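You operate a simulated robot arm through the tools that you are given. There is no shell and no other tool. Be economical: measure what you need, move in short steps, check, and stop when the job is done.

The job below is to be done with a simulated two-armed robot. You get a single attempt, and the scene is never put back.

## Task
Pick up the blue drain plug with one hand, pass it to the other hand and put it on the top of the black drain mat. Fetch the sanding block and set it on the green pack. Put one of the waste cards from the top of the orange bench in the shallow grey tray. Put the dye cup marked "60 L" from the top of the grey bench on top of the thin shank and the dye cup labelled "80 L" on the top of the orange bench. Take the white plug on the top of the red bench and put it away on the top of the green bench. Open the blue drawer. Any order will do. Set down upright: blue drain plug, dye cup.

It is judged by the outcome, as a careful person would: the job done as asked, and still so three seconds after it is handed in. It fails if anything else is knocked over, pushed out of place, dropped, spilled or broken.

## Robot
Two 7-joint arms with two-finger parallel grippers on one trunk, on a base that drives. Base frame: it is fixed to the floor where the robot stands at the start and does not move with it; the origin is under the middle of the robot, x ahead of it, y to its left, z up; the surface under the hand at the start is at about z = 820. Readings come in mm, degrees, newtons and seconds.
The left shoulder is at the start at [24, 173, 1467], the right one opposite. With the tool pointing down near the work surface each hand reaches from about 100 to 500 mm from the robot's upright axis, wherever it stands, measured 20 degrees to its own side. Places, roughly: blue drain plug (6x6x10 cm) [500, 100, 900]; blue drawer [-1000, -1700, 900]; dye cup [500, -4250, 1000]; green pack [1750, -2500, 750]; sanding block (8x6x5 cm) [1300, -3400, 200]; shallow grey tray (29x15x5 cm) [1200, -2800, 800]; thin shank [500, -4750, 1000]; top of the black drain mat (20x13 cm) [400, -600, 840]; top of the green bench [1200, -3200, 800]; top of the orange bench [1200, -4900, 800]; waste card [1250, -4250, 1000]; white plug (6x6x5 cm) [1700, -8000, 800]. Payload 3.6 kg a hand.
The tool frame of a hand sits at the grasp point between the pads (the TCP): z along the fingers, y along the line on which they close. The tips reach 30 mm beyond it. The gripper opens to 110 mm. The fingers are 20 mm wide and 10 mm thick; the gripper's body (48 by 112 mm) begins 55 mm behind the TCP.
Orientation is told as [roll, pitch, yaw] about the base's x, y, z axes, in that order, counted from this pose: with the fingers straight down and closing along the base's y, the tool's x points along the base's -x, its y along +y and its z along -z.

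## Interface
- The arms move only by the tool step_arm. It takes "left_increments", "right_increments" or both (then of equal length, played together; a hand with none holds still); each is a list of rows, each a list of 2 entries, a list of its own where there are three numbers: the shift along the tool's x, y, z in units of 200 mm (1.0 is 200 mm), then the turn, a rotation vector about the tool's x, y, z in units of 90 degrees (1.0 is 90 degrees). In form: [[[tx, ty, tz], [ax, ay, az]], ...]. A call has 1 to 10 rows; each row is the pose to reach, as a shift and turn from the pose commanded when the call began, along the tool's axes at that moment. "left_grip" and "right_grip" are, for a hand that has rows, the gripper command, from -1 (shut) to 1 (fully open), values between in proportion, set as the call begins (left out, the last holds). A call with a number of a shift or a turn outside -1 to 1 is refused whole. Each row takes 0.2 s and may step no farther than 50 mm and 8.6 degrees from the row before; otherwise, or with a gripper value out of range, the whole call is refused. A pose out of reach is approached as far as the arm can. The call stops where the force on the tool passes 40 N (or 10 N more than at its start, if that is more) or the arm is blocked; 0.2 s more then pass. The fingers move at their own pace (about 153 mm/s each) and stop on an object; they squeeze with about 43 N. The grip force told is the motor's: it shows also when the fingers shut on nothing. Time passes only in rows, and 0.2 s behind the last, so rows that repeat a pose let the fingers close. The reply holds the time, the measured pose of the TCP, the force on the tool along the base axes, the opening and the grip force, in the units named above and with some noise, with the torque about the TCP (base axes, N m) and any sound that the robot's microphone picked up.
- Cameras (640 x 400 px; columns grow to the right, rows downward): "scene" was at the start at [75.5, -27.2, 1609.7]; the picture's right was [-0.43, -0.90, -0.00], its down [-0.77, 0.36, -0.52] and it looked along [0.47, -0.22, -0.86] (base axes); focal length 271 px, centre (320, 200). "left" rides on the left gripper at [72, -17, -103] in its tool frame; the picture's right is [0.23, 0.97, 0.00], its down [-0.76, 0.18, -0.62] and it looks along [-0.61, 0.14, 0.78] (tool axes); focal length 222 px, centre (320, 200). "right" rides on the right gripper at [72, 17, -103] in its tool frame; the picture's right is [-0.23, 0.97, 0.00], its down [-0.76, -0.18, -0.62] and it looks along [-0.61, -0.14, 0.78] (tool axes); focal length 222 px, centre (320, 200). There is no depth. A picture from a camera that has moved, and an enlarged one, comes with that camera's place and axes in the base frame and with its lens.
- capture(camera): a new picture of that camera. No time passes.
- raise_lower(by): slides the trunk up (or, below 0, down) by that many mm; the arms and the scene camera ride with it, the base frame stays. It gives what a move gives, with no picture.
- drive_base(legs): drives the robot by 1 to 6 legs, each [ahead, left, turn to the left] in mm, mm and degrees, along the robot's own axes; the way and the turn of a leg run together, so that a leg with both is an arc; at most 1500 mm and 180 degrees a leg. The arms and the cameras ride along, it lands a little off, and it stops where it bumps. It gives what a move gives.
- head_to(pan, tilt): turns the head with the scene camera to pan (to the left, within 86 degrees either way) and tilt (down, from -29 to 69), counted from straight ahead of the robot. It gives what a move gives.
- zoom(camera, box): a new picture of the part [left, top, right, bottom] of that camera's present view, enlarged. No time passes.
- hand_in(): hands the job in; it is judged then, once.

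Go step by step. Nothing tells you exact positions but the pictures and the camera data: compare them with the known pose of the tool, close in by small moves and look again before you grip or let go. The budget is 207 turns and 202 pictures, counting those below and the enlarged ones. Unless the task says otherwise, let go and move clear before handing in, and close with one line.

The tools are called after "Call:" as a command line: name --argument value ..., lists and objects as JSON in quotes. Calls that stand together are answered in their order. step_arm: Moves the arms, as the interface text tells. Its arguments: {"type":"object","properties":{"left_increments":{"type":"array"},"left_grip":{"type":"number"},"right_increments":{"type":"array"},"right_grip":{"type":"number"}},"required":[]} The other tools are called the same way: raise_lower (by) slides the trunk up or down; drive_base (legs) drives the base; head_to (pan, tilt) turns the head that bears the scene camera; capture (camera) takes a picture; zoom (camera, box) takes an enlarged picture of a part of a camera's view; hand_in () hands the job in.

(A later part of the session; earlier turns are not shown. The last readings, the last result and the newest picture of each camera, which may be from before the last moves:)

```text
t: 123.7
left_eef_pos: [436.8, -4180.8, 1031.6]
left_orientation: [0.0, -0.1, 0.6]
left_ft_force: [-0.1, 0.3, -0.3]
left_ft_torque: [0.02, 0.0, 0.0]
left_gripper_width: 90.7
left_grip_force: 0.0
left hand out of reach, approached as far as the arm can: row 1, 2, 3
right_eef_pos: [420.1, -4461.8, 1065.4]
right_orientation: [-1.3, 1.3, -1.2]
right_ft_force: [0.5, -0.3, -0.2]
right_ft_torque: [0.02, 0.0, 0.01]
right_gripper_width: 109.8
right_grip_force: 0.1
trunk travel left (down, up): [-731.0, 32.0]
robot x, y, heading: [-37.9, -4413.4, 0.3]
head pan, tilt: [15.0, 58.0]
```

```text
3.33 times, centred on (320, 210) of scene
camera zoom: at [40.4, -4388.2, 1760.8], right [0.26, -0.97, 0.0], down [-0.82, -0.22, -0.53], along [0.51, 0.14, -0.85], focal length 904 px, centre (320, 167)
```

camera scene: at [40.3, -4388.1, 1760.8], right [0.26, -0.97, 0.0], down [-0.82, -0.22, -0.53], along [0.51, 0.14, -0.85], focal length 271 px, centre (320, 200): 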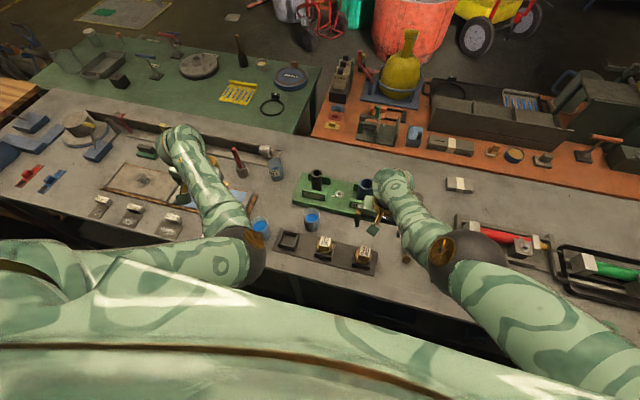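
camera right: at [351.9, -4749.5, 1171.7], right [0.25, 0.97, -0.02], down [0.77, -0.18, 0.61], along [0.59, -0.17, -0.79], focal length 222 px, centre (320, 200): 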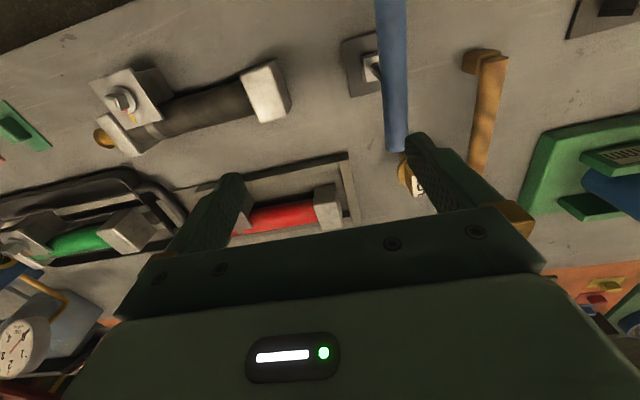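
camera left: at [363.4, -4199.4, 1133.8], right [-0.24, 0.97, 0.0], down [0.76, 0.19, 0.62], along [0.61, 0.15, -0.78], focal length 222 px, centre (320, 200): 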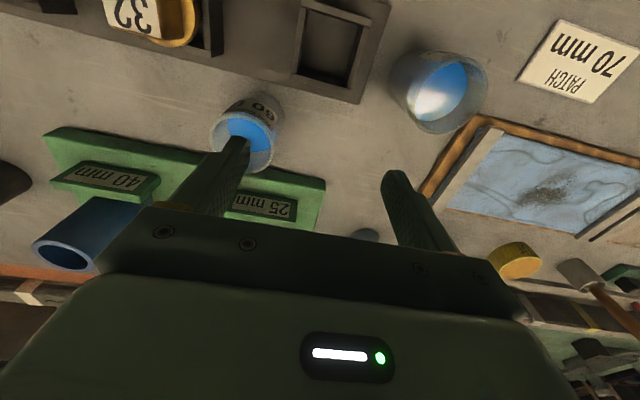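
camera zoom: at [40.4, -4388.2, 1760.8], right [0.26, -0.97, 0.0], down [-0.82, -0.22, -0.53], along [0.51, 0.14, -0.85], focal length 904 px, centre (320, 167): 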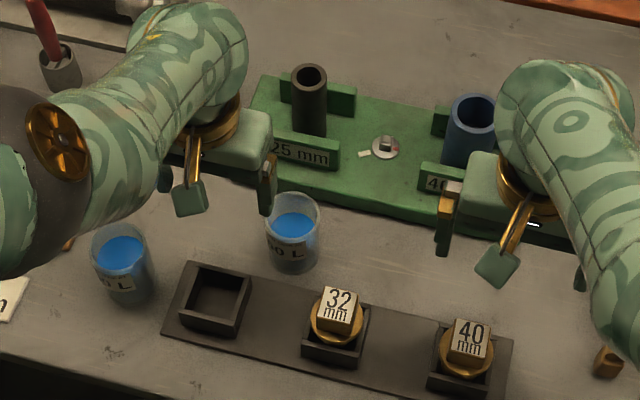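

Call:
drive_base --legs '[[55, 0, 0]]'

Call:
raise_lower --by -40

Call:
zoom --camera "scene" --box '[240, 150, 400, 270]'

Call:
capture --camera "left"

```text
t: 124.7
left_eef_pos: [483.0, -4180.4, 1034.8]
left_orientation: [0.0, -0.5, 0.7]
left_ft_force: [-1.1, 0.1, 0.3]
left_ft_torque: [0.02, -0.06, 0.0]
left_gripper_width: 91.0
left_grip_force: 0.0
right_eef_pos: [468.0, -4462.1, 1066.4]
right_orientation: [-1.2, 1.0, -1.0]
right_ft_force: [-1.6, -0.1, 0.6]
right_ft_torque: [-0.02, -0.13, 0.0]
right_gripper_width: 110.1
right_grip_force: 0.1
trunk travel left (down, up): [-731.0, 32.0]
robot x, y, heading: [18.6, -4407.5, 0.1]
head pan, tilt: [15.0, 58.0]
```

```text
t: 125.5
left_eef_pos: [493.1, -4180.5, 989.5]
left_orientation: [0.0, 0.0, 0.7]
left_ft_force: [0.7, 0.5, -0.5]
left_ft_torque: [0.01, -0.02, 0.01]
left_gripper_width: 90.8
left_grip_force: 0.1
right_eef_pos: [476.2, -4461.4, 1022.2]
right_orientation: [-1.1, 1.5, -1.1]
right_ft_force: [-0.6, -0.1, -0.1]
right_ft_torque: [0.0, 0.04, -0.01]
right_gripper_width: 110.1
right_grip_force: 0.0
trunk travel left (down, up): [-691.0, 72.0]
robot x, y, heading: [18.6, -4406.8, 0.2]
head pan, tilt: [15.0, 58.0]
```

```text
3.33 times, centred on (320, 210) of scene
camera zoom: at [98.9, -4389.0, 1720.8], right [0.26, -0.97, 0.0], down [-0.82, -0.22, -0.53], along [0.51, 0.14, -0.85], focal length 904 px, centre (320, 167)
```

zoom: 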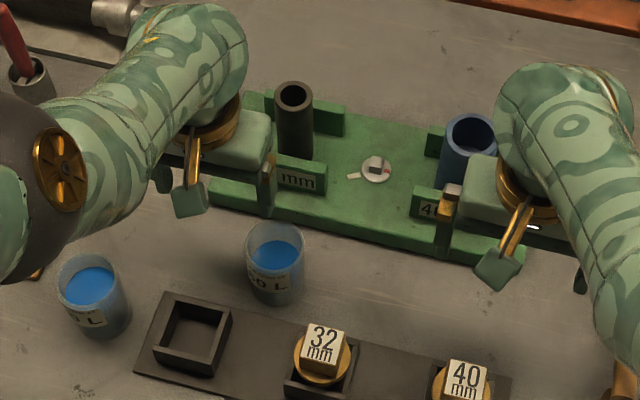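

```text
109 pictures are left
camera left: at [419.8, -4199.4, 1093.1], right [-0.24, 0.97, 0.0], down [0.76, 0.19, 0.62], along [0.6, 0.15, -0.78], focal length 222 px, centre (320, 200)
```

left: 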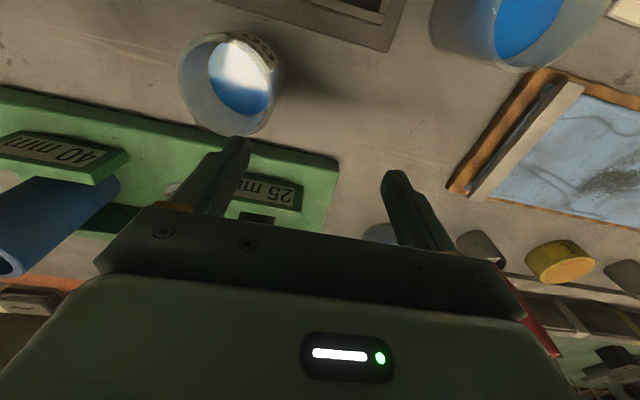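

Call:
step_arm --left_increments '[[[0.0, 0.0, -0.09], [0, 0, 0]], [[0.06, -0.15, -0.09], [0, 0, 0]], [[0.135, -0.315, -0.09], [0, 0, 0]]]'

Call:
capture --camera "left"

Call:
zoom --camera "scene" --box '[240, 150, 400, 270]'

```text
t: 126.3
left_eef_pos: [475.8, -4223.9, 1015.8]
left_orientation: [1.3, -1.2, 1.8]
left_ft_force: [-0.5, -0.4, 0.1]
left_ft_torque: [-0.02, -0.01, 0.0]
left_gripper_width: 90.9
left_grip_force: 0.1
right_eef_pos: [473.8, -4462.6, 1024.9]
right_orientation: [-1.2, 1.4, -1.0]
right_ft_force: [0.0, -0.5, -0.2]
right_ft_torque: [-0.01, 0.01, 0.02]
right_gripper_width: 110.1
right_grip_force: 0.1
trunk travel left (down, up): [-691.0, 72.0]
robot x, y, heading: [15.7, -4407.6, -0.2]
head pan, tilt: [15.0, 58.0]
```

```text
108 pictures are left
camera left: at [400.7, -4245.8, 1116.2], right [-0.26, 0.97, 0.02], down [0.74, 0.19, 0.64], along [0.62, 0.18, -0.77], focal length 222 px, centre (320, 200)
```

left: 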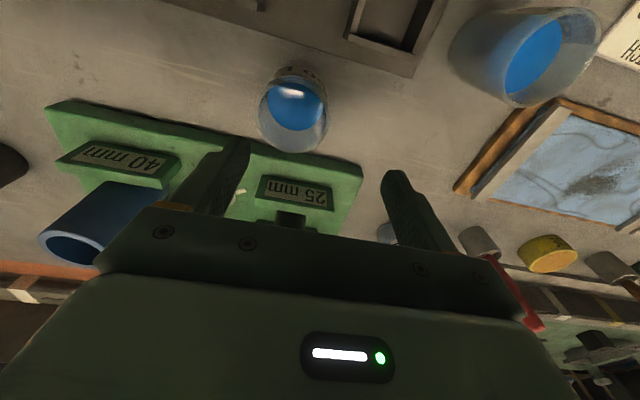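

```text
3.33 times, centred on (320, 210) of scene
camera zoom: at [94.6, -4389.3, 1721.0], right [0.26, -0.97, 0.0], down [-0.82, -0.22, -0.53], along [0.51, 0.14, -0.85], focal length 904 px, centre (320, 167)
```

zoom: 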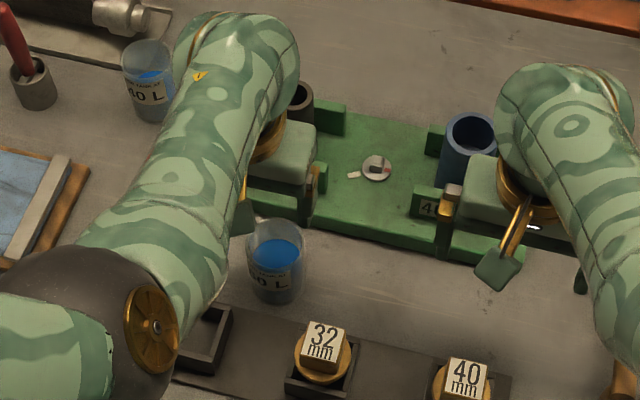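

Call:
drive_base --legs '[[0, -45, 0]]'

Call:
step_arm --left_increments '[[[0.02, 0.05, 0], [0.014, 0.013, 0.02]], [[0.04, 0.11, 0], [0.014, 0.013, 0.02]], [[0.04, 0.11, 0], [0.014, 0.013, 0.02]]]'

Call:
capture --camera "left"

Call:
zoom --camera "scene" --box '[220, 150, 380, 270]'

```text
t: 127.2
left_eef_pos: [474.2, -4263.9, 1012.7]
left_orientation: [1.3, -1.0, 1.5]
left_ft_force: [-0.2, -0.2, 0.5]
left_ft_torque: [-0.06, 0.0, 0.05]
left_gripper_width: 90.7
left_grip_force: 0.1
right_eef_pos: [474.4, -4503.2, 1023.9]
right_orientation: [-1.3, 1.3, -1.0]
right_ft_force: [1.2, 0.1, -0.1]
right_ft_torque: [0.04, -0.01, -0.01]
right_gripper_width: 110.1
right_grip_force: 0.2
trunk travel left (down, up): [-691.0, 72.0]
robot x, y, heading: [20.2, -4452.0, 0.1]
head pan, tilt: [15.0, 58.0]
```

```text
t: 128.0
left_eef_pos: [466.5, -4245.3, 1013.7]
left_orientation: [0.4, 0.1, -0.4]
left_ft_force: [0.3, 0.0, 0.2]
left_ft_torque: [0.0, -0.01, 0.0]
left_gripper_width: 91.0
left_grip_force: 0.2
right_eef_pos: [473.9, -4505.4, 1023.3]
right_orientation: [-1.1, 1.3, -1.1]
right_ft_force: [0.6, -1.1, 0.7]
right_ft_torque: [0.0, -0.01, 0.0]
right_gripper_width: 110.0
right_grip_force: 0.0
trunk travel left (down, up): [-691.0, 72.0]
robot x, y, heading: [19.7, -4453.8, 0.2]
head pan, tilt: [15.0, 58.0]
```

```text
106 pictures are left
camera left: at [392.4, -4263.2, 1116.9], right [-0.22, 0.97, 0.01], down [0.76, 0.17, 0.62], along [0.61, 0.14, -0.78], focal length 222 px, centre (320, 200)
```

left: 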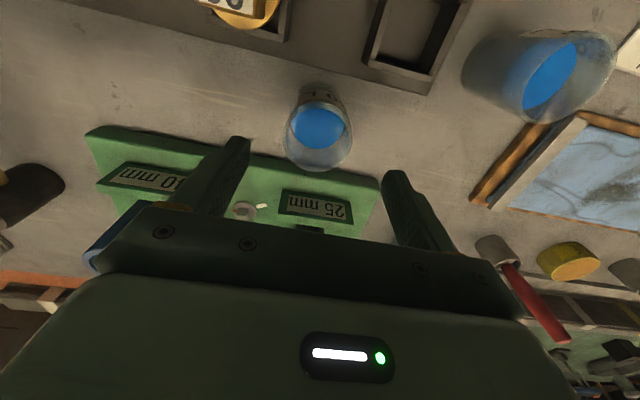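

```text
3.33 times, centred on (300, 210) of scene
camera zoom: at [95.9, -4434.9, 1720.9], right [0.26, -0.97, 0.0], down [-0.82, -0.22, -0.53], along [0.51, 0.14, -0.85], focal length 904 px, centre (387, 167)
```

zoom: 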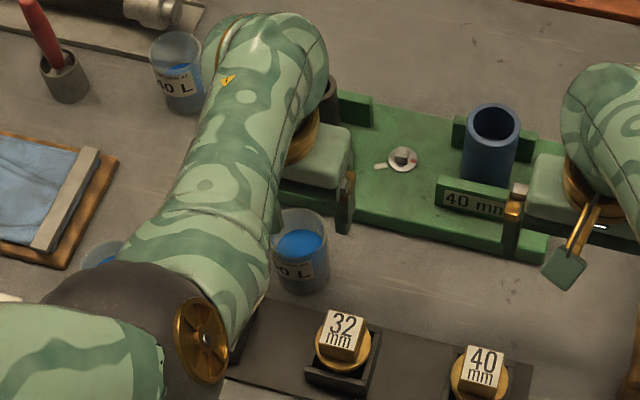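

Call:
step_arm --left_increments '[[[0.005, 0, 0.16], [0, 0, 0]], [[0.01, 0, 0.32], [0, 0, 0]], [[0.01, -0.005, 0.48], [0, 0, 0]]]'

Call:
capture --camera "left"

Call:
zoom --camera "scene" --box '[220, 150, 380, 270]'

```text
t: 128.8
left_eef_pos: [462.2, -4244.2, 961.1]
left_orientation: [0.2, 0.1, -0.3]
left_ft_force: [-0.5, 0.0, -0.3]
left_ft_torque: [-0.04, 0.0, 0.01]
left_gripper_width: 90.7
left_grip_force: 0.1
left hand out of reach, approached as far as the arm can: row 2, 3
right_eef_pos: [474.1, -4505.0, 1024.8]
right_orientation: [-1.2, 1.3, -1.0]
right_ft_force: [-0.2, 0.5, -0.7]
right_ft_torque: [0.04, -0.01, 0.0]
right_gripper_width: 110.1
right_grip_force: 0.2
trunk travel left (down, up): [-691.0, 72.0]
robot x, y, heading: [19.1, -4456.2, 0.3]
head pan, tilt: [15.0, 58.0]
```

```text
104 pictures are left
camera left: at [388.0, -4262.4, 1063.5], right [-0.22, 0.97, 0.0], down [0.76, 0.17, 0.62], along [0.61, 0.14, -0.78], focal length 222 px, centre (320, 200)
```

left: 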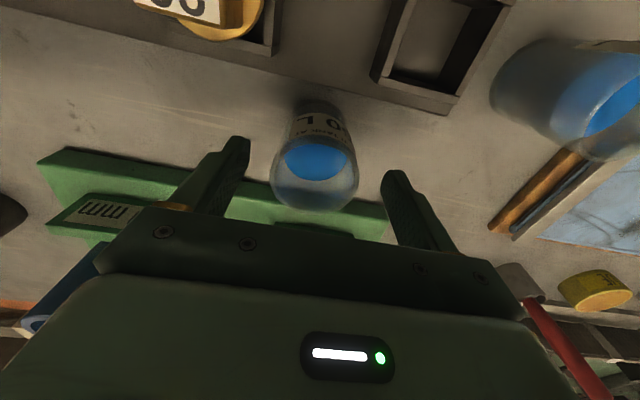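

```text
3.33 times, centred on (300, 210) of scene
camera zoom: at [94.3, -4433.2, 1721.0], right [0.26, -0.97, 0.0], down [-0.82, -0.22, -0.53], along [0.51, 0.14, -0.85], focal length 904 px, centre (387, 167)
```

zoom: 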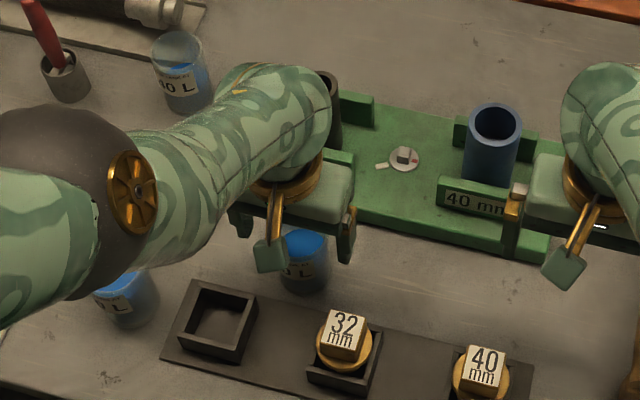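

Call:
step_arm --left_increments '[[[0, 0, -0.21], [0, 0, 0]], [[0, 0, -0.21], [0, 0, 0]]]'

Call:
raise_lower --by -42

Call:
capture --camera "left"

```text
t: 129.4
left_eef_pos: [460.9, -4243.4, 999.7]
left_orientation: [0.1, 0.2, -0.2]
left_ft_force: [0.0, 0.0, -0.2]
left_ft_torque: [-0.02, 0.01, -0.03]
left_gripper_width: 90.5
left_grip_force: 0.1
right_eef_pos: [474.6, -4505.1, 1023.1]
right_orientation: [-1.1, 1.4, -0.9]
right_ft_force: [-0.2, 0.1, 0.3]
right_ft_torque: [0.01, -0.01, 0.01]
right_gripper_width: 110.0
right_grip_force: 0.1
trunk travel left (down, up): [-691.0, 72.0]
robot x, y, heading: [16.7, -4456.6, 0.2]
head pan, tilt: [15.0, 58.0]
```

```text
t: 130.2
left_eef_pos: [460.7, -4243.1, 960.9]
left_orientation: [0.2, 0.1, -0.3]
left_ft_force: [-0.4, -0.2, 0.2]
left_ft_torque: [0.04, 0.02, -0.01]
left_gripper_width: 91.0
left_grip_force: 0.1
right_eef_pos: [474.8, -4506.0, 982.6]
right_orientation: [-1.2, 1.3, -1.0]
right_ft_force: [0.1, -0.2, -0.5]
right_ft_torque: [0.0, -0.01, -0.02]
right_gripper_width: 109.9
right_grip_force: 0.1
trunk travel left (down, up): [-649.0, 114.0]
robot x, y, heading: [20.6, -4450.7, 0.1]
head pan, tilt: [15.0, 58.0]
```

```text
102 pictures are left
camera left: at [388.1, -4262.0, 1064.0], right [-0.22, 0.98, 0.0], down [0.76, 0.17, 0.62], along [0.61, 0.14, -0.78], focal length 222 px, centre (320, 200)
```

left: 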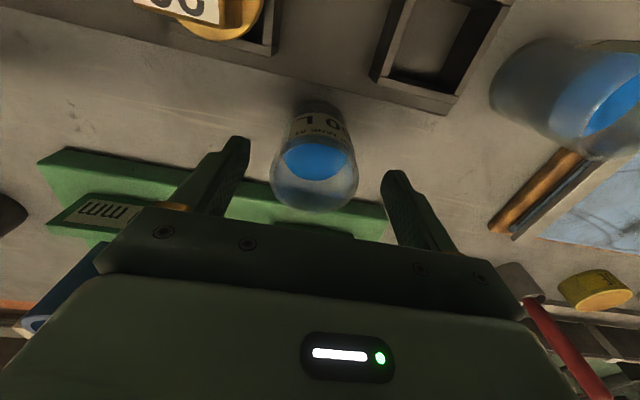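

Call:
step_arm --left_increments '[[[0, -0.01, 0.1], [0, 0, 0]], [[-0.005, -0.015, 0.215], [0, 0, 0]]]'

Call:
capture --camera "left"

Call:
zoom --camera "scene" --box '[220, 150, 380, 270]'

```text
t: 130.8
left_eef_pos: [463.0, -4248.3, 916.8]
left_orientation: [0.3, 0.1, -0.1]
left_ft_force: [0.4, 0.1, 0.1]
left_ft_torque: [0.01, -0.01, 0.01]
left_gripper_width: 90.7
left_grip_force: 0.1
right_eef_pos: [475.0, -4505.5, 981.6]
right_orientation: [-1.3, 1.4, -1.0]
right_ft_force: [-0.4, 0.3, 0.3]
right_ft_torque: [-0.03, 0.06, -0.03]
right_gripper_width: 110.3
right_grip_force: 0.0
trunk travel left (down, up): [-649.0, 114.0]
robot x, y, heading: [17.4, -4455.5, 0.2]
head pan, tilt: [15.0, 58.0]
```

```text
101 pictures are left
camera left: at [389.9, -4265.2, 1020.5], right [-0.22, 0.97, 0.0], down [0.76, 0.17, 0.62], along [0.61, 0.14, -0.78], focal length 222 px, centre (320, 200)
```

left: 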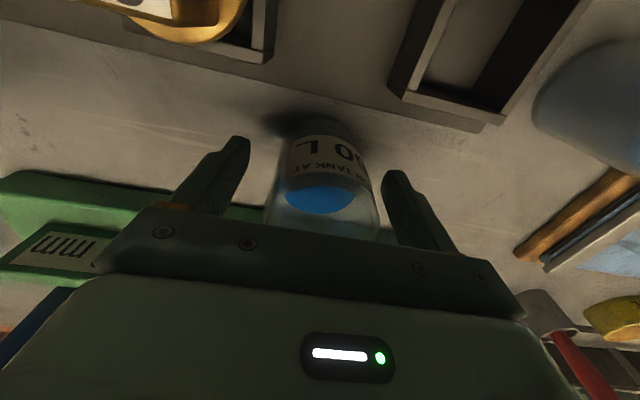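

```text
3.33 times, centred on (300, 210) of scene
camera zoom: at [98.0, -4432.1, 1678.9], right [0.26, -0.97, 0.0], down [-0.82, -0.22, -0.53], along [0.51, 0.14, -0.85], focal length 904 px, centre (387, 167)
```

zoom: 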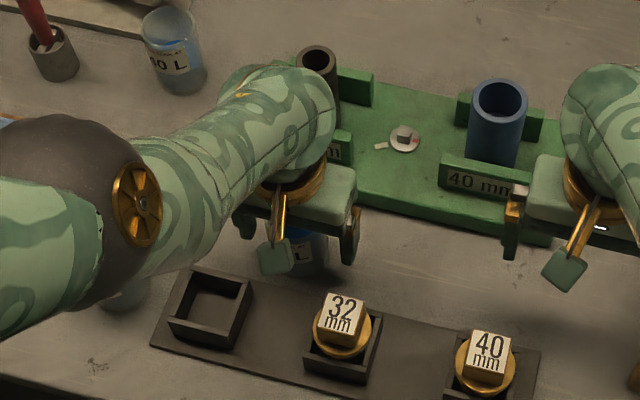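

Call:
step_arm --left_increments '[[[0, 0, 0], [0, 0, 0]], [[0, 0, 0], [0, 0, 0]], [[0, 0, 0], [0, 0, 0]], [[0, 0, 0], [0, 0, 0]]]' --left_grip -1

Call:
step_arm --left_increments '[[[0, 0, -0.05], [0, 0, 0]], [[0, 0, -0.12], [0, 0, 0]], [[0, 0, -0.22], [0, 0, 0]]]'

Call:
capture --camera "left"

Call:
zoom --camera "scene" --box '[220, 150, 380, 270]'

```text
t: 131.8
left_eef_pos: [461.2, -4247.7, 918.2]
left_orientation: [0.2, 0.2, -0.2]
left_ft_force: [-0.3, 0.1, 3.0]
left_ft_torque: [-0.08, -0.02, -0.03]
left_gripper_width: 56.9
left_grip_force: 42.8
right_eef_pos: [474.9, -4506.4, 980.9]
right_orientation: [-1.2, 1.3, -1.0]
right_ft_force: [-0.7, -0.3, -0.2]
right_ft_torque: [0.02, 0.0, 0.03]
right_gripper_width: 110.0
right_grip_force: 0.0
trunk travel left (down, up): [-649.0, 114.0]
robot x, y, heading: [22.3, -4453.6, 0.3]
head pan, tilt: [15.0, 58.0]
```

```text
t: 132.7
left_eef_pos: [462.3, -4245.9, 962.5]
left_orientation: [0.2, 0.2, -0.3]
left_ft_force: [0.2, 0.1, -1.2]
left_ft_torque: [0.0, 0.02, -0.02]
left_gripper_width: 56.9
left_grip_force: 43.4
right_eef_pos: [475.0, -4505.8, 982.1]
right_orientation: [-1.2, 1.3, -0.9]
right_ft_force: [1.0, 0.0, 0.3]
right_ft_torque: [-0.01, 0.04, -0.01]
right_gripper_width: 110.1
right_grip_force: 0.1
trunk travel left (down, up): [-649.0, 114.0]
robot x, y, heading: [18.8, -4456.1, 0.2]
head pan, tilt: [15.0, 58.0]
```

```text
99 pictures are left
camera left: at [389.2, -4265.1, 1065.8], right [-0.22, 0.97, 0.0], down [0.76, 0.17, 0.62], along [0.6, 0.14, -0.78], focal length 222 px, centre (320, 200)
```

left: 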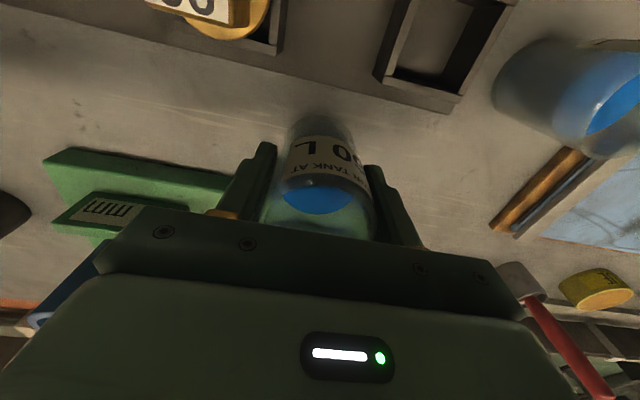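

```text
3.33 times, centred on (300, 210) of scene
camera zoom: at [96.5, -4433.2, 1678.9], right [0.26, -0.97, 0.0], down [-0.82, -0.22, -0.53], along [0.51, 0.14, -0.85], focal length 904 px, centre (387, 167)
```

zoom: 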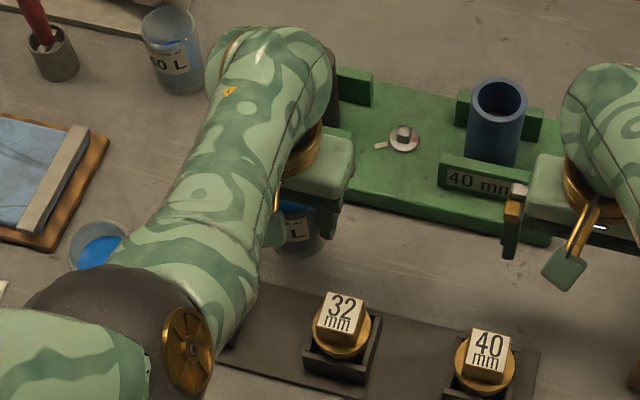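

The 60 L cup is held. I'll raise the trunk to clear the items, tuck the right hand up and out, and shift to the yellow plug.

Call:
raise_lower --by 110

Call:
step_arm --right_increments '[[[0.08, -0.17, -0.06], [0, 0, 0]], [[0.16, -0.34, -0.12], [0, 0, 0]], [[0.24, -0.51, -0.18], [0, 0, 0]], [[0.32, -0.68, -0.24], [0, 0, 0]], [[0.4, -0.85, -0.3], [0, 0, 0]]]'

Call:
step_arm --right_increments '[[[0.08, -0.17, -0.08], [0, 0, 0]], [[0.16, -0.34, -0.16], [0, 0, 0]], [[0.24, -0.51, -0.24], [0, 0, 0]], [[0.32, -0.68, -0.32], [0, 0, 0]], [[0.4, -0.85, -0.4], [0, 0, 0]]]'

Call:
drive_base --legs '[[0, -390, 0]]'

Call:
head_to --pan 12 --tilt 52

Call:
capture --camera "scene"

Call:
capture --camera "left"

```text
t: 134.1
left_eef_pos: [462.6, -4246.3, 1070.4]
left_orientation: [0.3, 0.2, -0.3]
left_ft_force: [-0.1, 0.0, -1.2]
left_ft_torque: [-0.02, 0.03, -0.02]
left_gripper_width: 56.7
left_grip_force: 42.6
right_eef_pos: [476.0, -4505.7, 1091.9]
right_orientation: [-1.2, 1.4, -1.0]
right_ft_force: [0.2, -0.4, 0.0]
right_ft_torque: [-0.04, 0.02, -0.03]
right_gripper_width: 110.1
right_grip_force: 0.2
trunk travel left (down, up): [-759.0, 4.0]
robot x, y, heading: [16.4, -4454.8, 0.4]
head pan, tilt: [15.0, 58.0]
```

```text
t: 134.6
left_eef_pos: [462.6, -4247.7, 1071.1]
left_orientation: [0.2, 0.2, -0.2]
left_ft_force: [-0.4, 0.2, -1.0]
left_ft_torque: [0.01, 0.0, -0.01]
left_gripper_width: 56.6
left_grip_force: 42.9
right_eef_pos: [566.2, -4597.0, 1210.5]
right_orientation: [-3.7, -11.6, -3.1]
right_ft_force: [0.0, -1.0, 0.5]
right_ft_torque: [0.01, -0.02, 0.01]
right_gripper_width: 109.8
right_grip_force: 0.1
trunk travel left (down, up): [-759.0, 4.0]
robot x, y, heading: [21.7, -4455.9, -0.1]
head pan, tilt: [15.0, 58.0]
stopped in row 2 (right hand): the arm was blocked; the commanded pose is now the measured one
```

```text
t: 136.0
left_eef_pos: [462.7, -4246.2, 1071.2]
left_orientation: [0.0, 0.2, -0.3]
left_ft_force: [0.6, -0.8, -1.9]
left_ft_torque: [0.03, 0.02, 0.0]
left_gripper_width: 56.7
left_grip_force: 42.8
right_eef_pos: [479.3, -4812.3, 1324.6]
right_orientation: [-9.1, -16.3, -5.0]
right_ft_force: [-1.2, 0.7, 0.0]
right_ft_torque: [-0.03, -0.06, -0.02]
right_gripper_width: 110.2
right_grip_force: 0.1
trunk travel left (down, up): [-759.0, 4.0]
robot x, y, heading: [20.0, -4453.5, 0.1]
head pan, tilt: [15.0, 58.0]
stopped in row 5 (right hand): the arm was blocked; the commanded pose is now the measured one
```

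```text
t: 138.4
left_eef_pos: [463.7, -4642.1, 1070.5]
left_orientation: [0.1, 0.2, -1.0]
left_ft_force: [0.4, -0.3, -1.7]
left_ft_torque: [0.01, 0.04, -0.03]
left_gripper_width: 57.0
left_grip_force: 42.7
right_eef_pos: [473.5, -5206.2, 1323.0]
right_orientation: [-9.1, -16.0, -5.6]
right_ft_force: [0.2, -0.5, -0.6]
right_ft_torque: [-0.02, 0.02, -0.01]
right_gripper_width: 110.2
right_grip_force: 0.2
trunk travel left (down, up): [-759.0, 4.0]
robot x, y, heading: [17.7, -4841.5, -0.6]
head pan, tilt: [15.0, 58.0]
```

```text
t: 139.1
left_eef_pos: [463.0, -4642.2, 1070.6]
left_orientation: [0.2, 0.2, -1.1]
left_ft_force: [0.0, -0.9, -1.9]
left_ft_torque: [0.01, -0.04, 0.02]
left_gripper_width: 56.9
left_grip_force: 43.0
right_eef_pos: [472.2, -5209.4, 1323.3]
right_orientation: [-9.3, -16.1, -5.7]
right_ft_force: [-0.6, -0.1, -0.3]
right_ft_torque: [0.02, -0.01, 0.0]
right_gripper_width: 110.1
right_grip_force: 0.0
trunk travel left (down, up): [-759.0, 4.0]
robot x, y, heading: [17.6, -4842.4, -0.5]
head pan, tilt: [12.0, 52.0]
```

```text
97 pictures are left
camera scene: at [100.8, -4826.4, 1796.2], right [0.2, -0.98, 0.0], down [-0.77, -0.16, -0.61], along [0.6, 0.12, -0.79], focal length 271 px, centre (320, 200)
```

scene: 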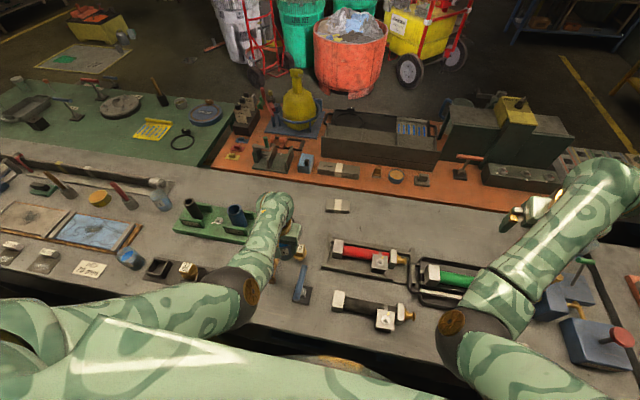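

```text
96 pictures are left
camera left: at [390.5, -4659.5, 1174.6], right [-0.21, 0.98, 0.0], down [0.77, 0.16, 0.62], along [0.61, 0.13, -0.78], focal length 222 px, centre (320, 200)
```

left: 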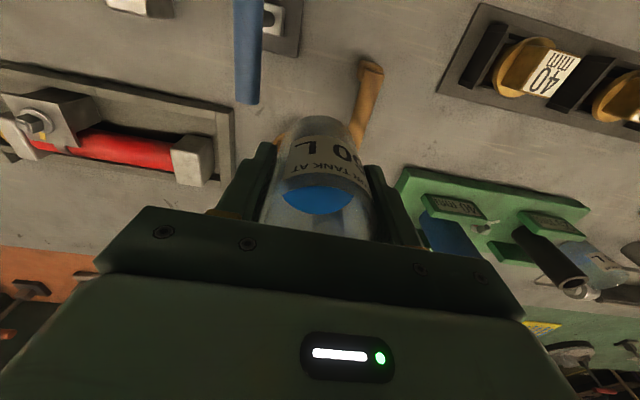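

Call:
zoom --camera "scene" --box '[240, 190, 360, 310]'

```text
3.33 times, centred on (300, 250) of scene
camera zoom: at [100.8, -4826.4, 1796.2], right [0.2, -0.98, 0.0], down [-0.77, -0.16, -0.61], along [0.6, 0.12, -0.79], focal length 904 px, centre (387, 33)
```

zoom: 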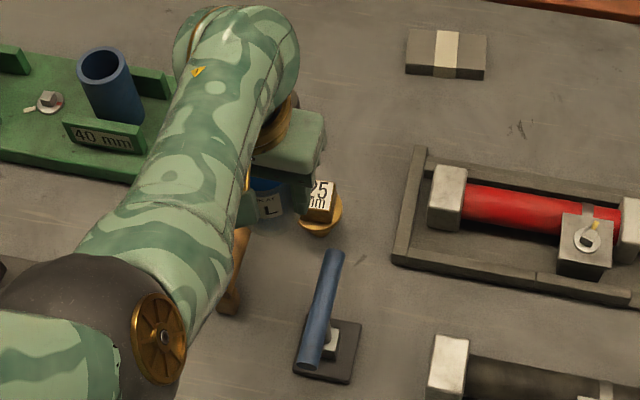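

Call:
step_arm --left_increments '[[[0, 0, -0.15], [0, 0, 0]], [[0, 0, -0.3], [0, 0, 0]], [[0, 0, -0.45], [0, 0, 0]], [[0, 0, -0.58], [0, 0, 0]]]' --right_increments '[[[0.067, 0.17, 0.058], [-0.025, 0.045, -0.016]], [[0.134, 0.34, 0.116], [-0.05, 0.09, -0.032]], [[0.2, 0.51, 0.175], [-0.075, 0.135, -0.047]], [[0.268, 0.683, 0.233], [-0.1, 0.18, -0.063]]]'

Call:
raise_lower --by -150

```text
t: 140.0
left_eef_pos: [469.8, -4547.4, 1167.4]
left_orientation: [7.8, -0.5, 3.0]
left_ft_force: [-0.8, 0.9, -1.7]
left_ft_torque: [0.0, -0.04, 0.01]
left_gripper_width: 56.8
left_grip_force: 42.8
right_eef_pos: [486.7, -5165.9, 1304.1]
right_orientation: [-7.3, -8.5, -5.4]
right_ft_force: [0.3, 0.4, -0.6]
right_ft_torque: [0.03, 0.0, 0.0]
right_gripper_width: 109.8
right_grip_force: 0.0
trunk travel left (down, up): [-759.0, 4.0]
robot x, y, heading: [17.4, -4845.3, -0.3]
head pan, tilt: [12.0, 52.0]
stopped in row 4 (left hand): the arm was blocked; the commanded pose is now the measured one
```

```text
t: 141.7
left_eef_pos: [467.6, -4515.4, 1021.3]
left_orientation: [10.6, -0.7, 4.3]
left_ft_force: [-0.5, 0.2, -1.3]
left_ft_torque: [-0.02, -0.02, 0.0]
left_gripper_width: 56.5
left_grip_force: 42.8
right_eef_pos: [483.1, -5195.2, 1159.0]
right_orientation: [-9.6, -8.8, -6.8]
right_ft_force: [-0.6, -0.9, 0.0]
right_ft_torque: [-0.01, 0.03, 0.01]
right_gripper_width: 109.9
right_grip_force: 0.1
trunk travel left (down, up): [-609.0, 154.0]
robot x, y, heading: [17.9, -4842.3, -0.6]
head pan, tilt: [12.0, 52.0]
```

Call:
step_arm --left_increments '[[[-0.04, -0.12, -0.01], [0.02, 0, 0.01]], [[-0.08, -0.24, -0.02], [0.045, 0, 0.02]], [[-0.13, -0.38, -0.035], [0.07, 0, 0.03]], [[-0.175, -0.52, -0.05], [0.095, 0, 0.04]], [[-0.217, -0.64, -0.06], [0.118, 0, 0.048]]]'

Call:
zoom --camera "scene" --box '[240, 190, 360, 310]'

```text
t: 142.9
left_eef_pos: [522.6, -4658.4, 1011.0]
left_orientation: [-1.6, -0.3, -0.6]
left_ft_force: [0.0, -0.2, -0.9]
left_ft_torque: [-0.01, 0.04, 0.01]
left_gripper_width: 56.8
left_grip_force: 43.1
right_eef_pos: [485.2, -5194.0, 1160.3]
right_orientation: [-9.5, -9.1, -6.7]
right_ft_force: [0.9, -0.1, -0.1]
right_ft_torque: [0.03, 0.03, 0.03]
right_gripper_width: 109.8
right_grip_force: 0.1
trunk travel left (down, up): [-609.0, 154.0]
robot x, y, heading: [19.1, -4839.8, -0.3]
head pan, tilt: [12.0, 52.0]
```

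```text
3.33 times, centred on (300, 250) of scene
camera zoom: at [104.4, -4826.7, 1646.4], right [0.2, -0.98, 0.0], down [-0.77, -0.16, -0.62], along [0.6, 0.12, -0.79], focal length 904 px, centre (387, 33)
```

zoom: 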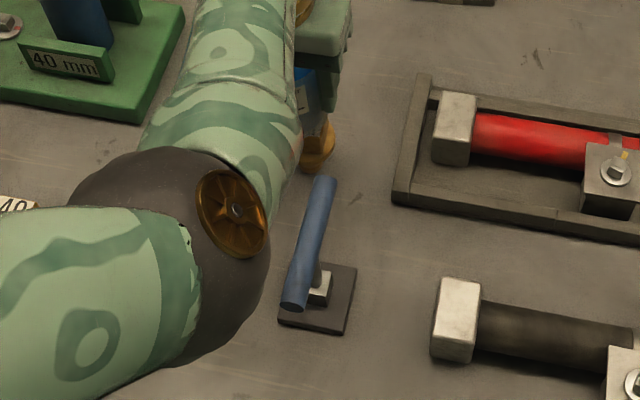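

Call:
step_arm --right_increments '[[[0.025, 0.189, 0.098], [-0.021, 0.02, -0.015]], [[0.05, 0.378, 0.195], [-0.042, 0.04, -0.03]], [[0.076, 0.567, 0.293], [-0.063, 0.06, -0.045]], [[0.1, 0.756, 0.39], [-0.084, 0.08, -0.06]], [[0.127, 0.945, 0.488], [-0.105, 0.1, -0.074]]]'

Call:
step_arm --right_increments '[[[0, 0.03, 0], [0, 0, -0.092]], [[0, 0.06, 0], [0, 0, -0.184]], [[0, 0.1, 0], [0, 0, -0.276]], [[0, 0.13, 0], [0, 0, -0.368]], [[0, 0.16, 0], [0, 0, -0.46]], [[0, 0.2, 0], [0, 0, -0.552]], [[0, 0.23, 0], [0, 0, -0.644]], [[0, 0.26, 0], [0, 0, -0.736]], [[0, 0.3, 0], [0, 0, -0.828]], [[0, 0.35, 0], [0, 0, -0.92]]]'

Call:
step_arm --right_increments '[[[0, 0, 0], [0, -0.09, 0]], [[0, 0, 0], [0, -0.18, 0]], [[0, 0, 0], [0, -0.27, 0]], [[0, 0, 0], [0, -0.36, 0]]]'

Call:
capture --camera "right"

```text
t: 143.7
left_eef_pos: [524.2, -4653.8, 1013.9]
left_orientation: [-1.6, -0.6, -0.2]
left_ft_force: [0.1, -0.9, -0.4]
left_ft_torque: [-0.01, 0.02, -0.03]
left_gripper_width: 56.7
left_grip_force: 42.9
right_eef_pos: [546.7, -5105.4, 1169.3]
right_orientation: [-4.0, -12.9, -4.0]
right_ft_force: [0.0, -0.4, 0.4]
right_ft_torque: [0.0, 0.01, -0.02]
right_gripper_width: 109.9
right_grip_force: 0.1
trunk travel left (down, up): [-609.0, 154.0]
robot x, y, heading: [14.5, -4843.0, -0.7]
head pan, tilt: [12.0, 52.0]
stopped in row 3 (right hand): the arm was blocked; the commanded pose is now the measured one
```

```text
t: 146.1
left_eef_pos: [524.3, -4653.0, 1013.5]
left_orientation: [-1.4, -0.5, -0.1]
left_ft_force: [-0.2, -0.2, -1.4]
left_ft_torque: [-0.01, -0.02, -0.03]
left_gripper_width: 56.6
left_grip_force: 43.1
right_eef_pos: [572.8, -5051.4, 1194.1]
right_orientation: [-16.7, 2.2, 76.9]
right_ft_force: [0.0, 0.8, -0.7]
right_ft_torque: [0.03, 0.02, 0.01]
right_gripper_width: 110.3
right_grip_force: 0.0
trunk travel left (down, up): [-609.0, 154.0]
robot x, y, heading: [18.7, -4842.3, -0.4]
head pan, tilt: [12.0, 52.0]
stopped in row 10 (right hand): the arm was blocked; the commanded pose is now the measured one
```

```text
t: 147.1
left_eef_pos: [523.8, -4655.0, 1011.5]
left_orientation: [-1.6, -0.4, -0.3]
left_ft_force: [-0.2, 0.4, -1.1]
left_ft_torque: [-0.01, -0.03, 0.02]
left_gripper_width: 57.1
left_grip_force: 42.9
right_eef_pos: [572.2, -5044.7, 1191.4]
right_orientation: [-19.0, -29.2, 87.5]
right_ft_force: [-0.7, -0.4, -0.4]
right_ft_torque: [-0.02, 0.02, 0.01]
right_gripper_width: 110.0
right_grip_force: 0.1
trunk travel left (down, up): [-609.0, 154.0]
robot x, y, heading: [17.4, -4843.6, -0.4]
head pan, tilt: [12.0, 52.0]
```

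```text
93 pictures are left
camera right: at [516.3, -5152.3, 1237.9], right [-0.9, 0.4, -0.17], down [-0.02, 0.35, 0.94], along [0.43, 0.85, -0.31], focal length 222 px, centre (320, 200)
```

right: 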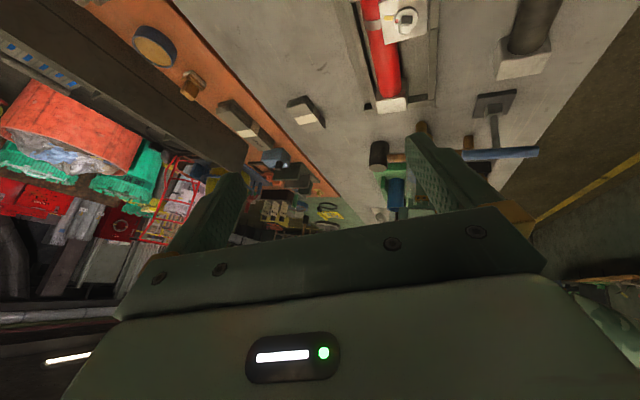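

Call:
step_arm --right_increments '[[[-0.01, 0.14, 0.169], [-0.05, 0, 0]], [[-0.02, 0.285, 0.338], [-0.1, 0, 0]], [[-0.03, 0.43, 0.506], [-0.155, 0, 0]], [[-0.04, 0.57, 0.675], [-0.21, 0, 0]]]'

Call:
capture --camera "right"

```text
t: 148.1
left_eef_pos: [524.1, -4654.1, 1012.9]
left_orientation: [-1.5, -0.4, -0.2]
left_ft_force: [0.8, 0.3, -1.5]
left_ft_torque: [0.03, 0.0, 0.02]
left_gripper_width: 56.7
left_grip_force: 42.7
right_eef_pos: [510.8, -4956.4, 1049.0]
right_orientation: [0.1, -29.0, 87.2]
right_ft_force: [-1.6, 0.2, -0.3]
right_ft_torque: [0.0, -0.01, 0.0]
right_gripper_width: 109.9
right_grip_force: 0.1
trunk travel left (down, up): [-609.0, 154.0]
robot x, y, heading: [15.1, -4844.1, -0.0]
head pan, tilt: [12.0, 52.0]
```

```text
92 pictures are left
camera right: at [488.0, -5069.3, 1106.6], right [-0.96, 0.25, 0.11], down [0.2, 0.36, 0.91], along [0.18, 0.9, -0.39], focal length 222 px, centre (320, 200)
```

right: 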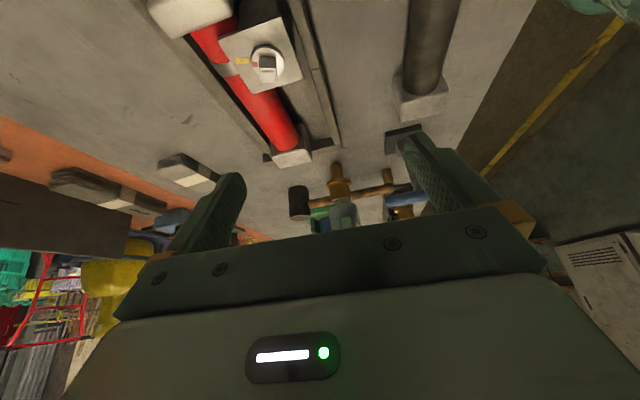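

Call:
step_arm --right_increments '[[[-0.12, 0.01, 0.15], [0, -0.07, 0]], [[-0.23, 0.017, 0.3], [0, -0.14, 0]], [[-0.23, 0.017, 0.3], [0, -0.2, 0]]]'

Call:
zoom --camera "right" --box '[220, 80, 460, 230]'

```text
t: 148.9
left_eef_pos: [523.0, -4654.8, 1013.2]
left_orientation: [-1.5, -0.4, -0.1]
left_ft_force: [-0.3, 0.3, -1.1]
left_ft_torque: [0.02, 0.02, -0.04]
left_gripper_width: 56.7
left_grip_force: 43.1
right_eef_pos: [510.1, -4886.3, 1022.6]
right_orientation: [-0.1, -47.2, 87.4]
right_ft_force: [0.7, 0.6, -0.1]
right_ft_torque: [0.03, 0.04, -0.01]
right_gripper_width: 110.0
right_grip_force: 0.1
trunk travel left (down, up): [-609.0, 154.0]
robot x, y, heading: [12.4, -4839.2, -0.7]
head pan, tilt: [12.0, 52.0]
```

```text
2.67 times, centred on (340, 155) of right
camera zoom: at [487.1, -5010.6, 1040.6], right [-0.97, 0.2, 0.17], down [0.18, 0.05, 0.98], along [0.19, 0.98, -0.09], focal length 592 px, centre (267, 320)
```

zoom: 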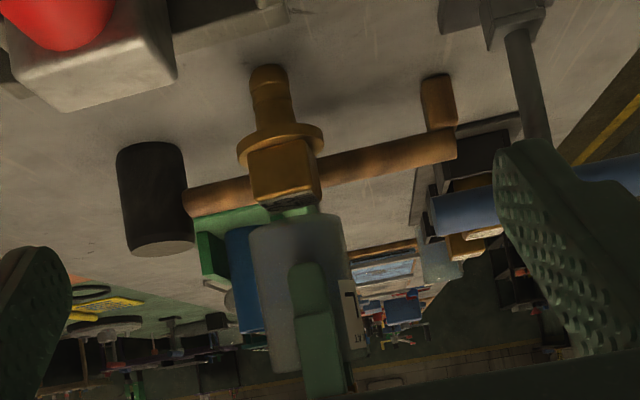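

The side view shows the plug at x≈527 with its top at z≈941 on a slender stem, and the cup bottom about 15 mm above it. I'll centre the cup and recheck.

Call:
step_arm --left_increments '[[[0.005, -0.03, 0], [-0.008, 0, 0]], [[0.01, -0.06, 0], [-0.017, 0, 0]], [[0.01, -0.06, 0], [-0.017, 0, 0]]]'

Call:
zoom --camera "right" --box '[280, 120, 400, 220]'

Call:
zoom --camera "scene" --box '[270, 190, 330, 250]'

```text
t: 149.7
left_eef_pos: [527.3, -4654.5, 1016.5]
left_orientation: [0.7, -1.0, 0.3]
left_ft_force: [-0.3, -0.3, -1.1]
left_ft_torque: [0.03, 0.02, -0.02]
left_gripper_width: 56.6
left_grip_force: 43.7
right_eef_pos: [510.8, -4885.3, 1023.0]
right_orientation: [-0.1, -47.0, 87.3]
right_ft_force: [0.1, -0.2, 0.1]
right_ft_torque: [0.02, 0.02, 0.04]
right_gripper_width: 109.9
right_grip_force: 0.0
trunk travel left (down, up): [-609.0, 154.0]
robot x, y, heading: [18.8, -4841.7, -0.6]
head pan, tilt: [12.0, 52.0]
```

```text
4.00 times, centred on (340, 170) of right
camera zoom: at [487.0, -5010.0, 1040.9], right [-0.97, 0.2, 0.17], down [0.18, 0.06, 0.98], along [0.19, 0.98, -0.09], focal length 888 px, centre (240, 320)
```

zoom: 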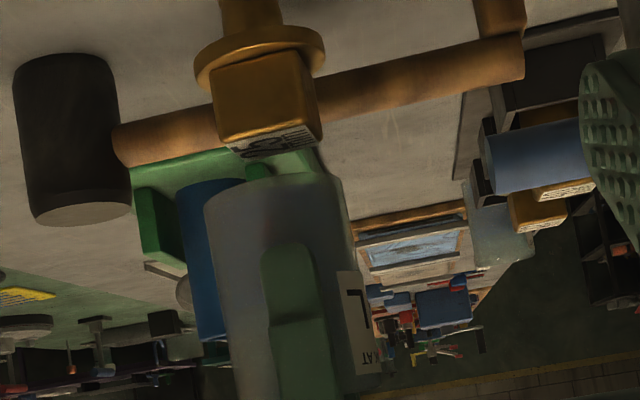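

```text
6.67 times, centred on (300, 220) of scene
camera zoom: at [104.1, -4825.5, 1646.4], right [0.2, -0.98, 0.0], down [-0.77, -0.16, -0.62], along [0.6, 0.12, -0.79], focal length 1808 px, centre (453, 67)
```

zoom: 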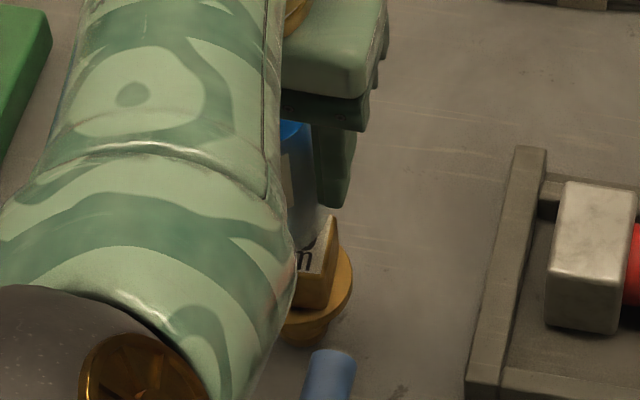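

Call:
drive_base --legs '[[0, -28, 0]]'

Call:
step_arm --left_increments '[[[0, 0, 0], [0.004, 0.006, 0]], [[0, 0, 0], [0.008, 0.011, 0]], [[0, 0, 0], [0.008, 0.011, 0]]]'

```text
t: 150.5
left_eef_pos: [526.0, -4680.9, 1015.8]
left_orientation: [0.7, -0.9, 0.5]
left_ft_force: [0.1, 0.4, -1.5]
left_ft_torque: [-0.04, -0.04, -0.03]
left_gripper_width: 56.5
left_grip_force: 42.2
right_eef_pos: [509.1, -4911.9, 1023.0]
right_orientation: [-0.1, -46.9, 87.3]
right_ft_force: [-0.5, 0.2, -0.1]
right_ft_torque: [-0.03, 0.01, 0.0]
right_gripper_width: 109.9
right_grip_force: 0.0
trunk travel left (down, up): [-609.0, 154.0]
robot x, y, heading: [16.7, -4876.5, -0.4]
head pan, tilt: [12.0, 52.0]
```

```text
t: 151.3
left_eef_pos: [526.5, -4680.7, 1016.1]
left_orientation: [0.0, 0.1, 0.5]
left_ft_force: [0.0, -0.2, -0.9]
left_ft_torque: [0.02, 0.02, -0.01]
left_gripper_width: 56.6
left_grip_force: 43.2
right_eef_pos: [509.8, -4912.5, 1023.1]
right_orientation: [-0.1, -47.0, 87.3]
right_ft_force: [-0.7, -0.6, 0.4]
right_ft_torque: [-0.02, -0.01, -0.01]
right_gripper_width: 110.0
right_grip_force: 0.1
trunk travel left (down, up): [-609.0, 154.0]
robot x, y, heading: [19.3, -4868.2, -0.6]
head pan, tilt: [12.0, 52.0]
```

Call:
step_arm --left_increments '[[[0.015, 0.03, 0], [0, 0, 0]], [[0.025, 0.062, 0], [0, 0, 0]], [[0.025, 0.062, 0], [0, 0, 0]]]'

Call:
zoom --camera "right" --box '[250, 100, 410, 210]'

Call:
zoom --camera "scene" --box '[270, 180, 340, 250]'

```text
t: 152.1
left_eef_pos: [521.5, -4668.8, 1016.2]
left_orientation: [0.1, 0.1, 0.5]
left_ft_force: [0.3, -0.4, -1.5]
left_ft_torque: [-0.02, 0.01, -0.01]
left_gripper_width: 56.4
left_grip_force: 43.6
right_eef_pos: [510.2, -4912.9, 1023.7]
right_orientation: [-0.1, -47.0, 87.2]
right_ft_force: [0.3, -0.5, 0.7]
right_ft_torque: [0.0, -0.03, 0.0]
right_gripper_width: 109.8
right_grip_force: 0.0
trunk travel left (down, up): [-609.0, 154.0]
robot x, y, heading: [14.2, -4872.5, -0.4]
head pan, tilt: [12.0, 52.0]
```

```text
3.64 times, centred on (330, 155) of right
camera zoom: at [486.8, -5037.5, 1040.9], right [-0.97, 0.2, 0.17], down [0.18, 0.06, 0.98], along [0.19, 0.98, -0.09], focal length 808 px, centre (284, 364)
```

zoom: 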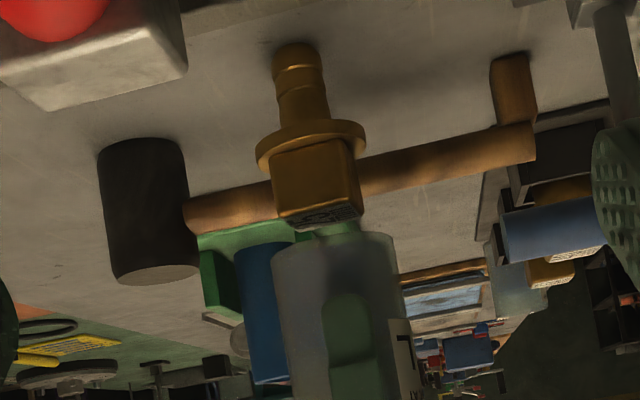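

```text
5.71 times, centred on (305, 215) of scene
camera zoom: at [104.0, -4853.6, 1646.4], right [0.2, -0.98, 0.0], down [-0.77, -0.16, -0.62], along [0.6, 0.12, -0.79], focal length 1550 px, centre (406, 114)
```

zoom: 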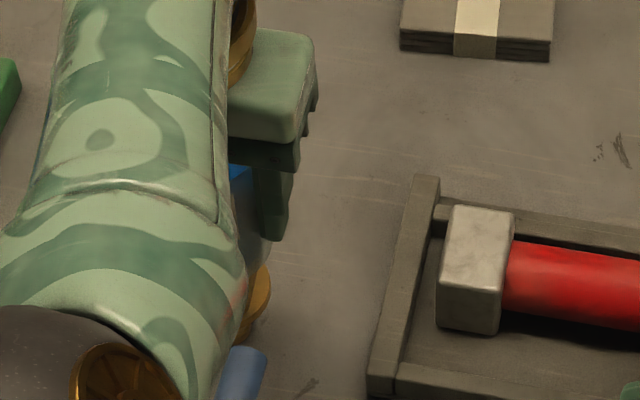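

Call:
step_arm --left_increments '[[[-0.01, -0.004, 0.02], [0, 0, 0]], [[-0.02, -0.006, 0.04], [0, 0, 0]], [[-0.02, -0.006, 0.05], [0, 0, 0]]]'

Call:
step_arm --left_increments '[[[0, 0, 0.01], [0, 0, 0]], [[0, 0, 0.015], [0, 0, 0]]]'

Call:
zoom --camera "right" --box '[250, 100, 410, 210]'

```text
t: 152.9
left_eef_pos: [523.9, -4671.0, 1005.9]
left_orientation: [0.1, 0.1, 0.4]
left_ft_force: [-0.6, 0.0, -2.0]
left_ft_torque: [0.01, 0.02, 0.01]
left_gripper_width: 56.6
left_grip_force: 43.2
right_eef_pos: [509.5, -4913.8, 1023.2]
right_orientation: [-0.1, -47.0, 87.3]
right_ft_force: [0.0, -0.4, 0.0]
right_ft_torque: [0.02, 0.01, -0.02]
right_gripper_width: 109.9
right_grip_force: 0.0
trunk travel left (down, up): [-609.0, 154.0]
robot x, y, heading: [18.9, -4872.2, -0.2]
head pan, tilt: [12.0, 52.0]
```

```text
t: 153.5
left_eef_pos: [524.3, -4670.2, 1002.8]
left_orientation: [0.1, 0.0, 0.5]
left_ft_force: [-0.5, -0.6, -1.1]
left_ft_torque: [0.0, 0.04, 0.02]
left_gripper_width: 56.6
left_grip_force: 42.8
right_eef_pos: [509.5, -4913.7, 1022.5]
right_orientation: [0.0, -47.1, 87.4]
right_ft_force: [0.2, -0.6, -1.0]
right_ft_torque: [0.01, 0.02, -0.02]
right_gripper_width: 109.9
right_grip_force: 0.1
trunk travel left (down, up): [-609.0, 154.0]
robot x, y, heading: [14.1, -4873.5, -0.4]
head pan, tilt: [12.0, 52.0]
```

```text
3.64 times, centred on (330, 155) of right
camera zoom: at [486.8, -5037.4, 1040.9], right [-0.97, 0.2, 0.17], down [0.18, 0.06, 0.98], along [0.19, 0.98, -0.09], focal length 808 px, centre (284, 364)
```

zoom: 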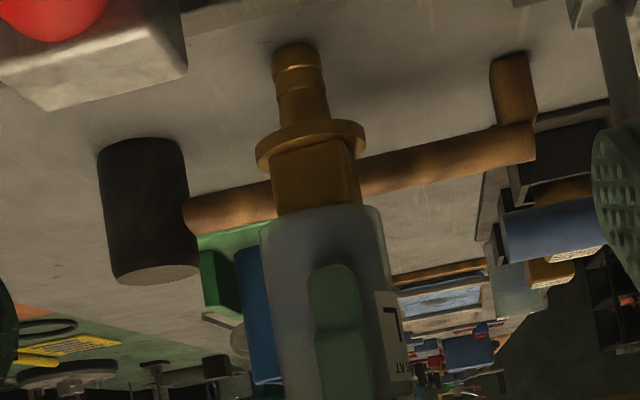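

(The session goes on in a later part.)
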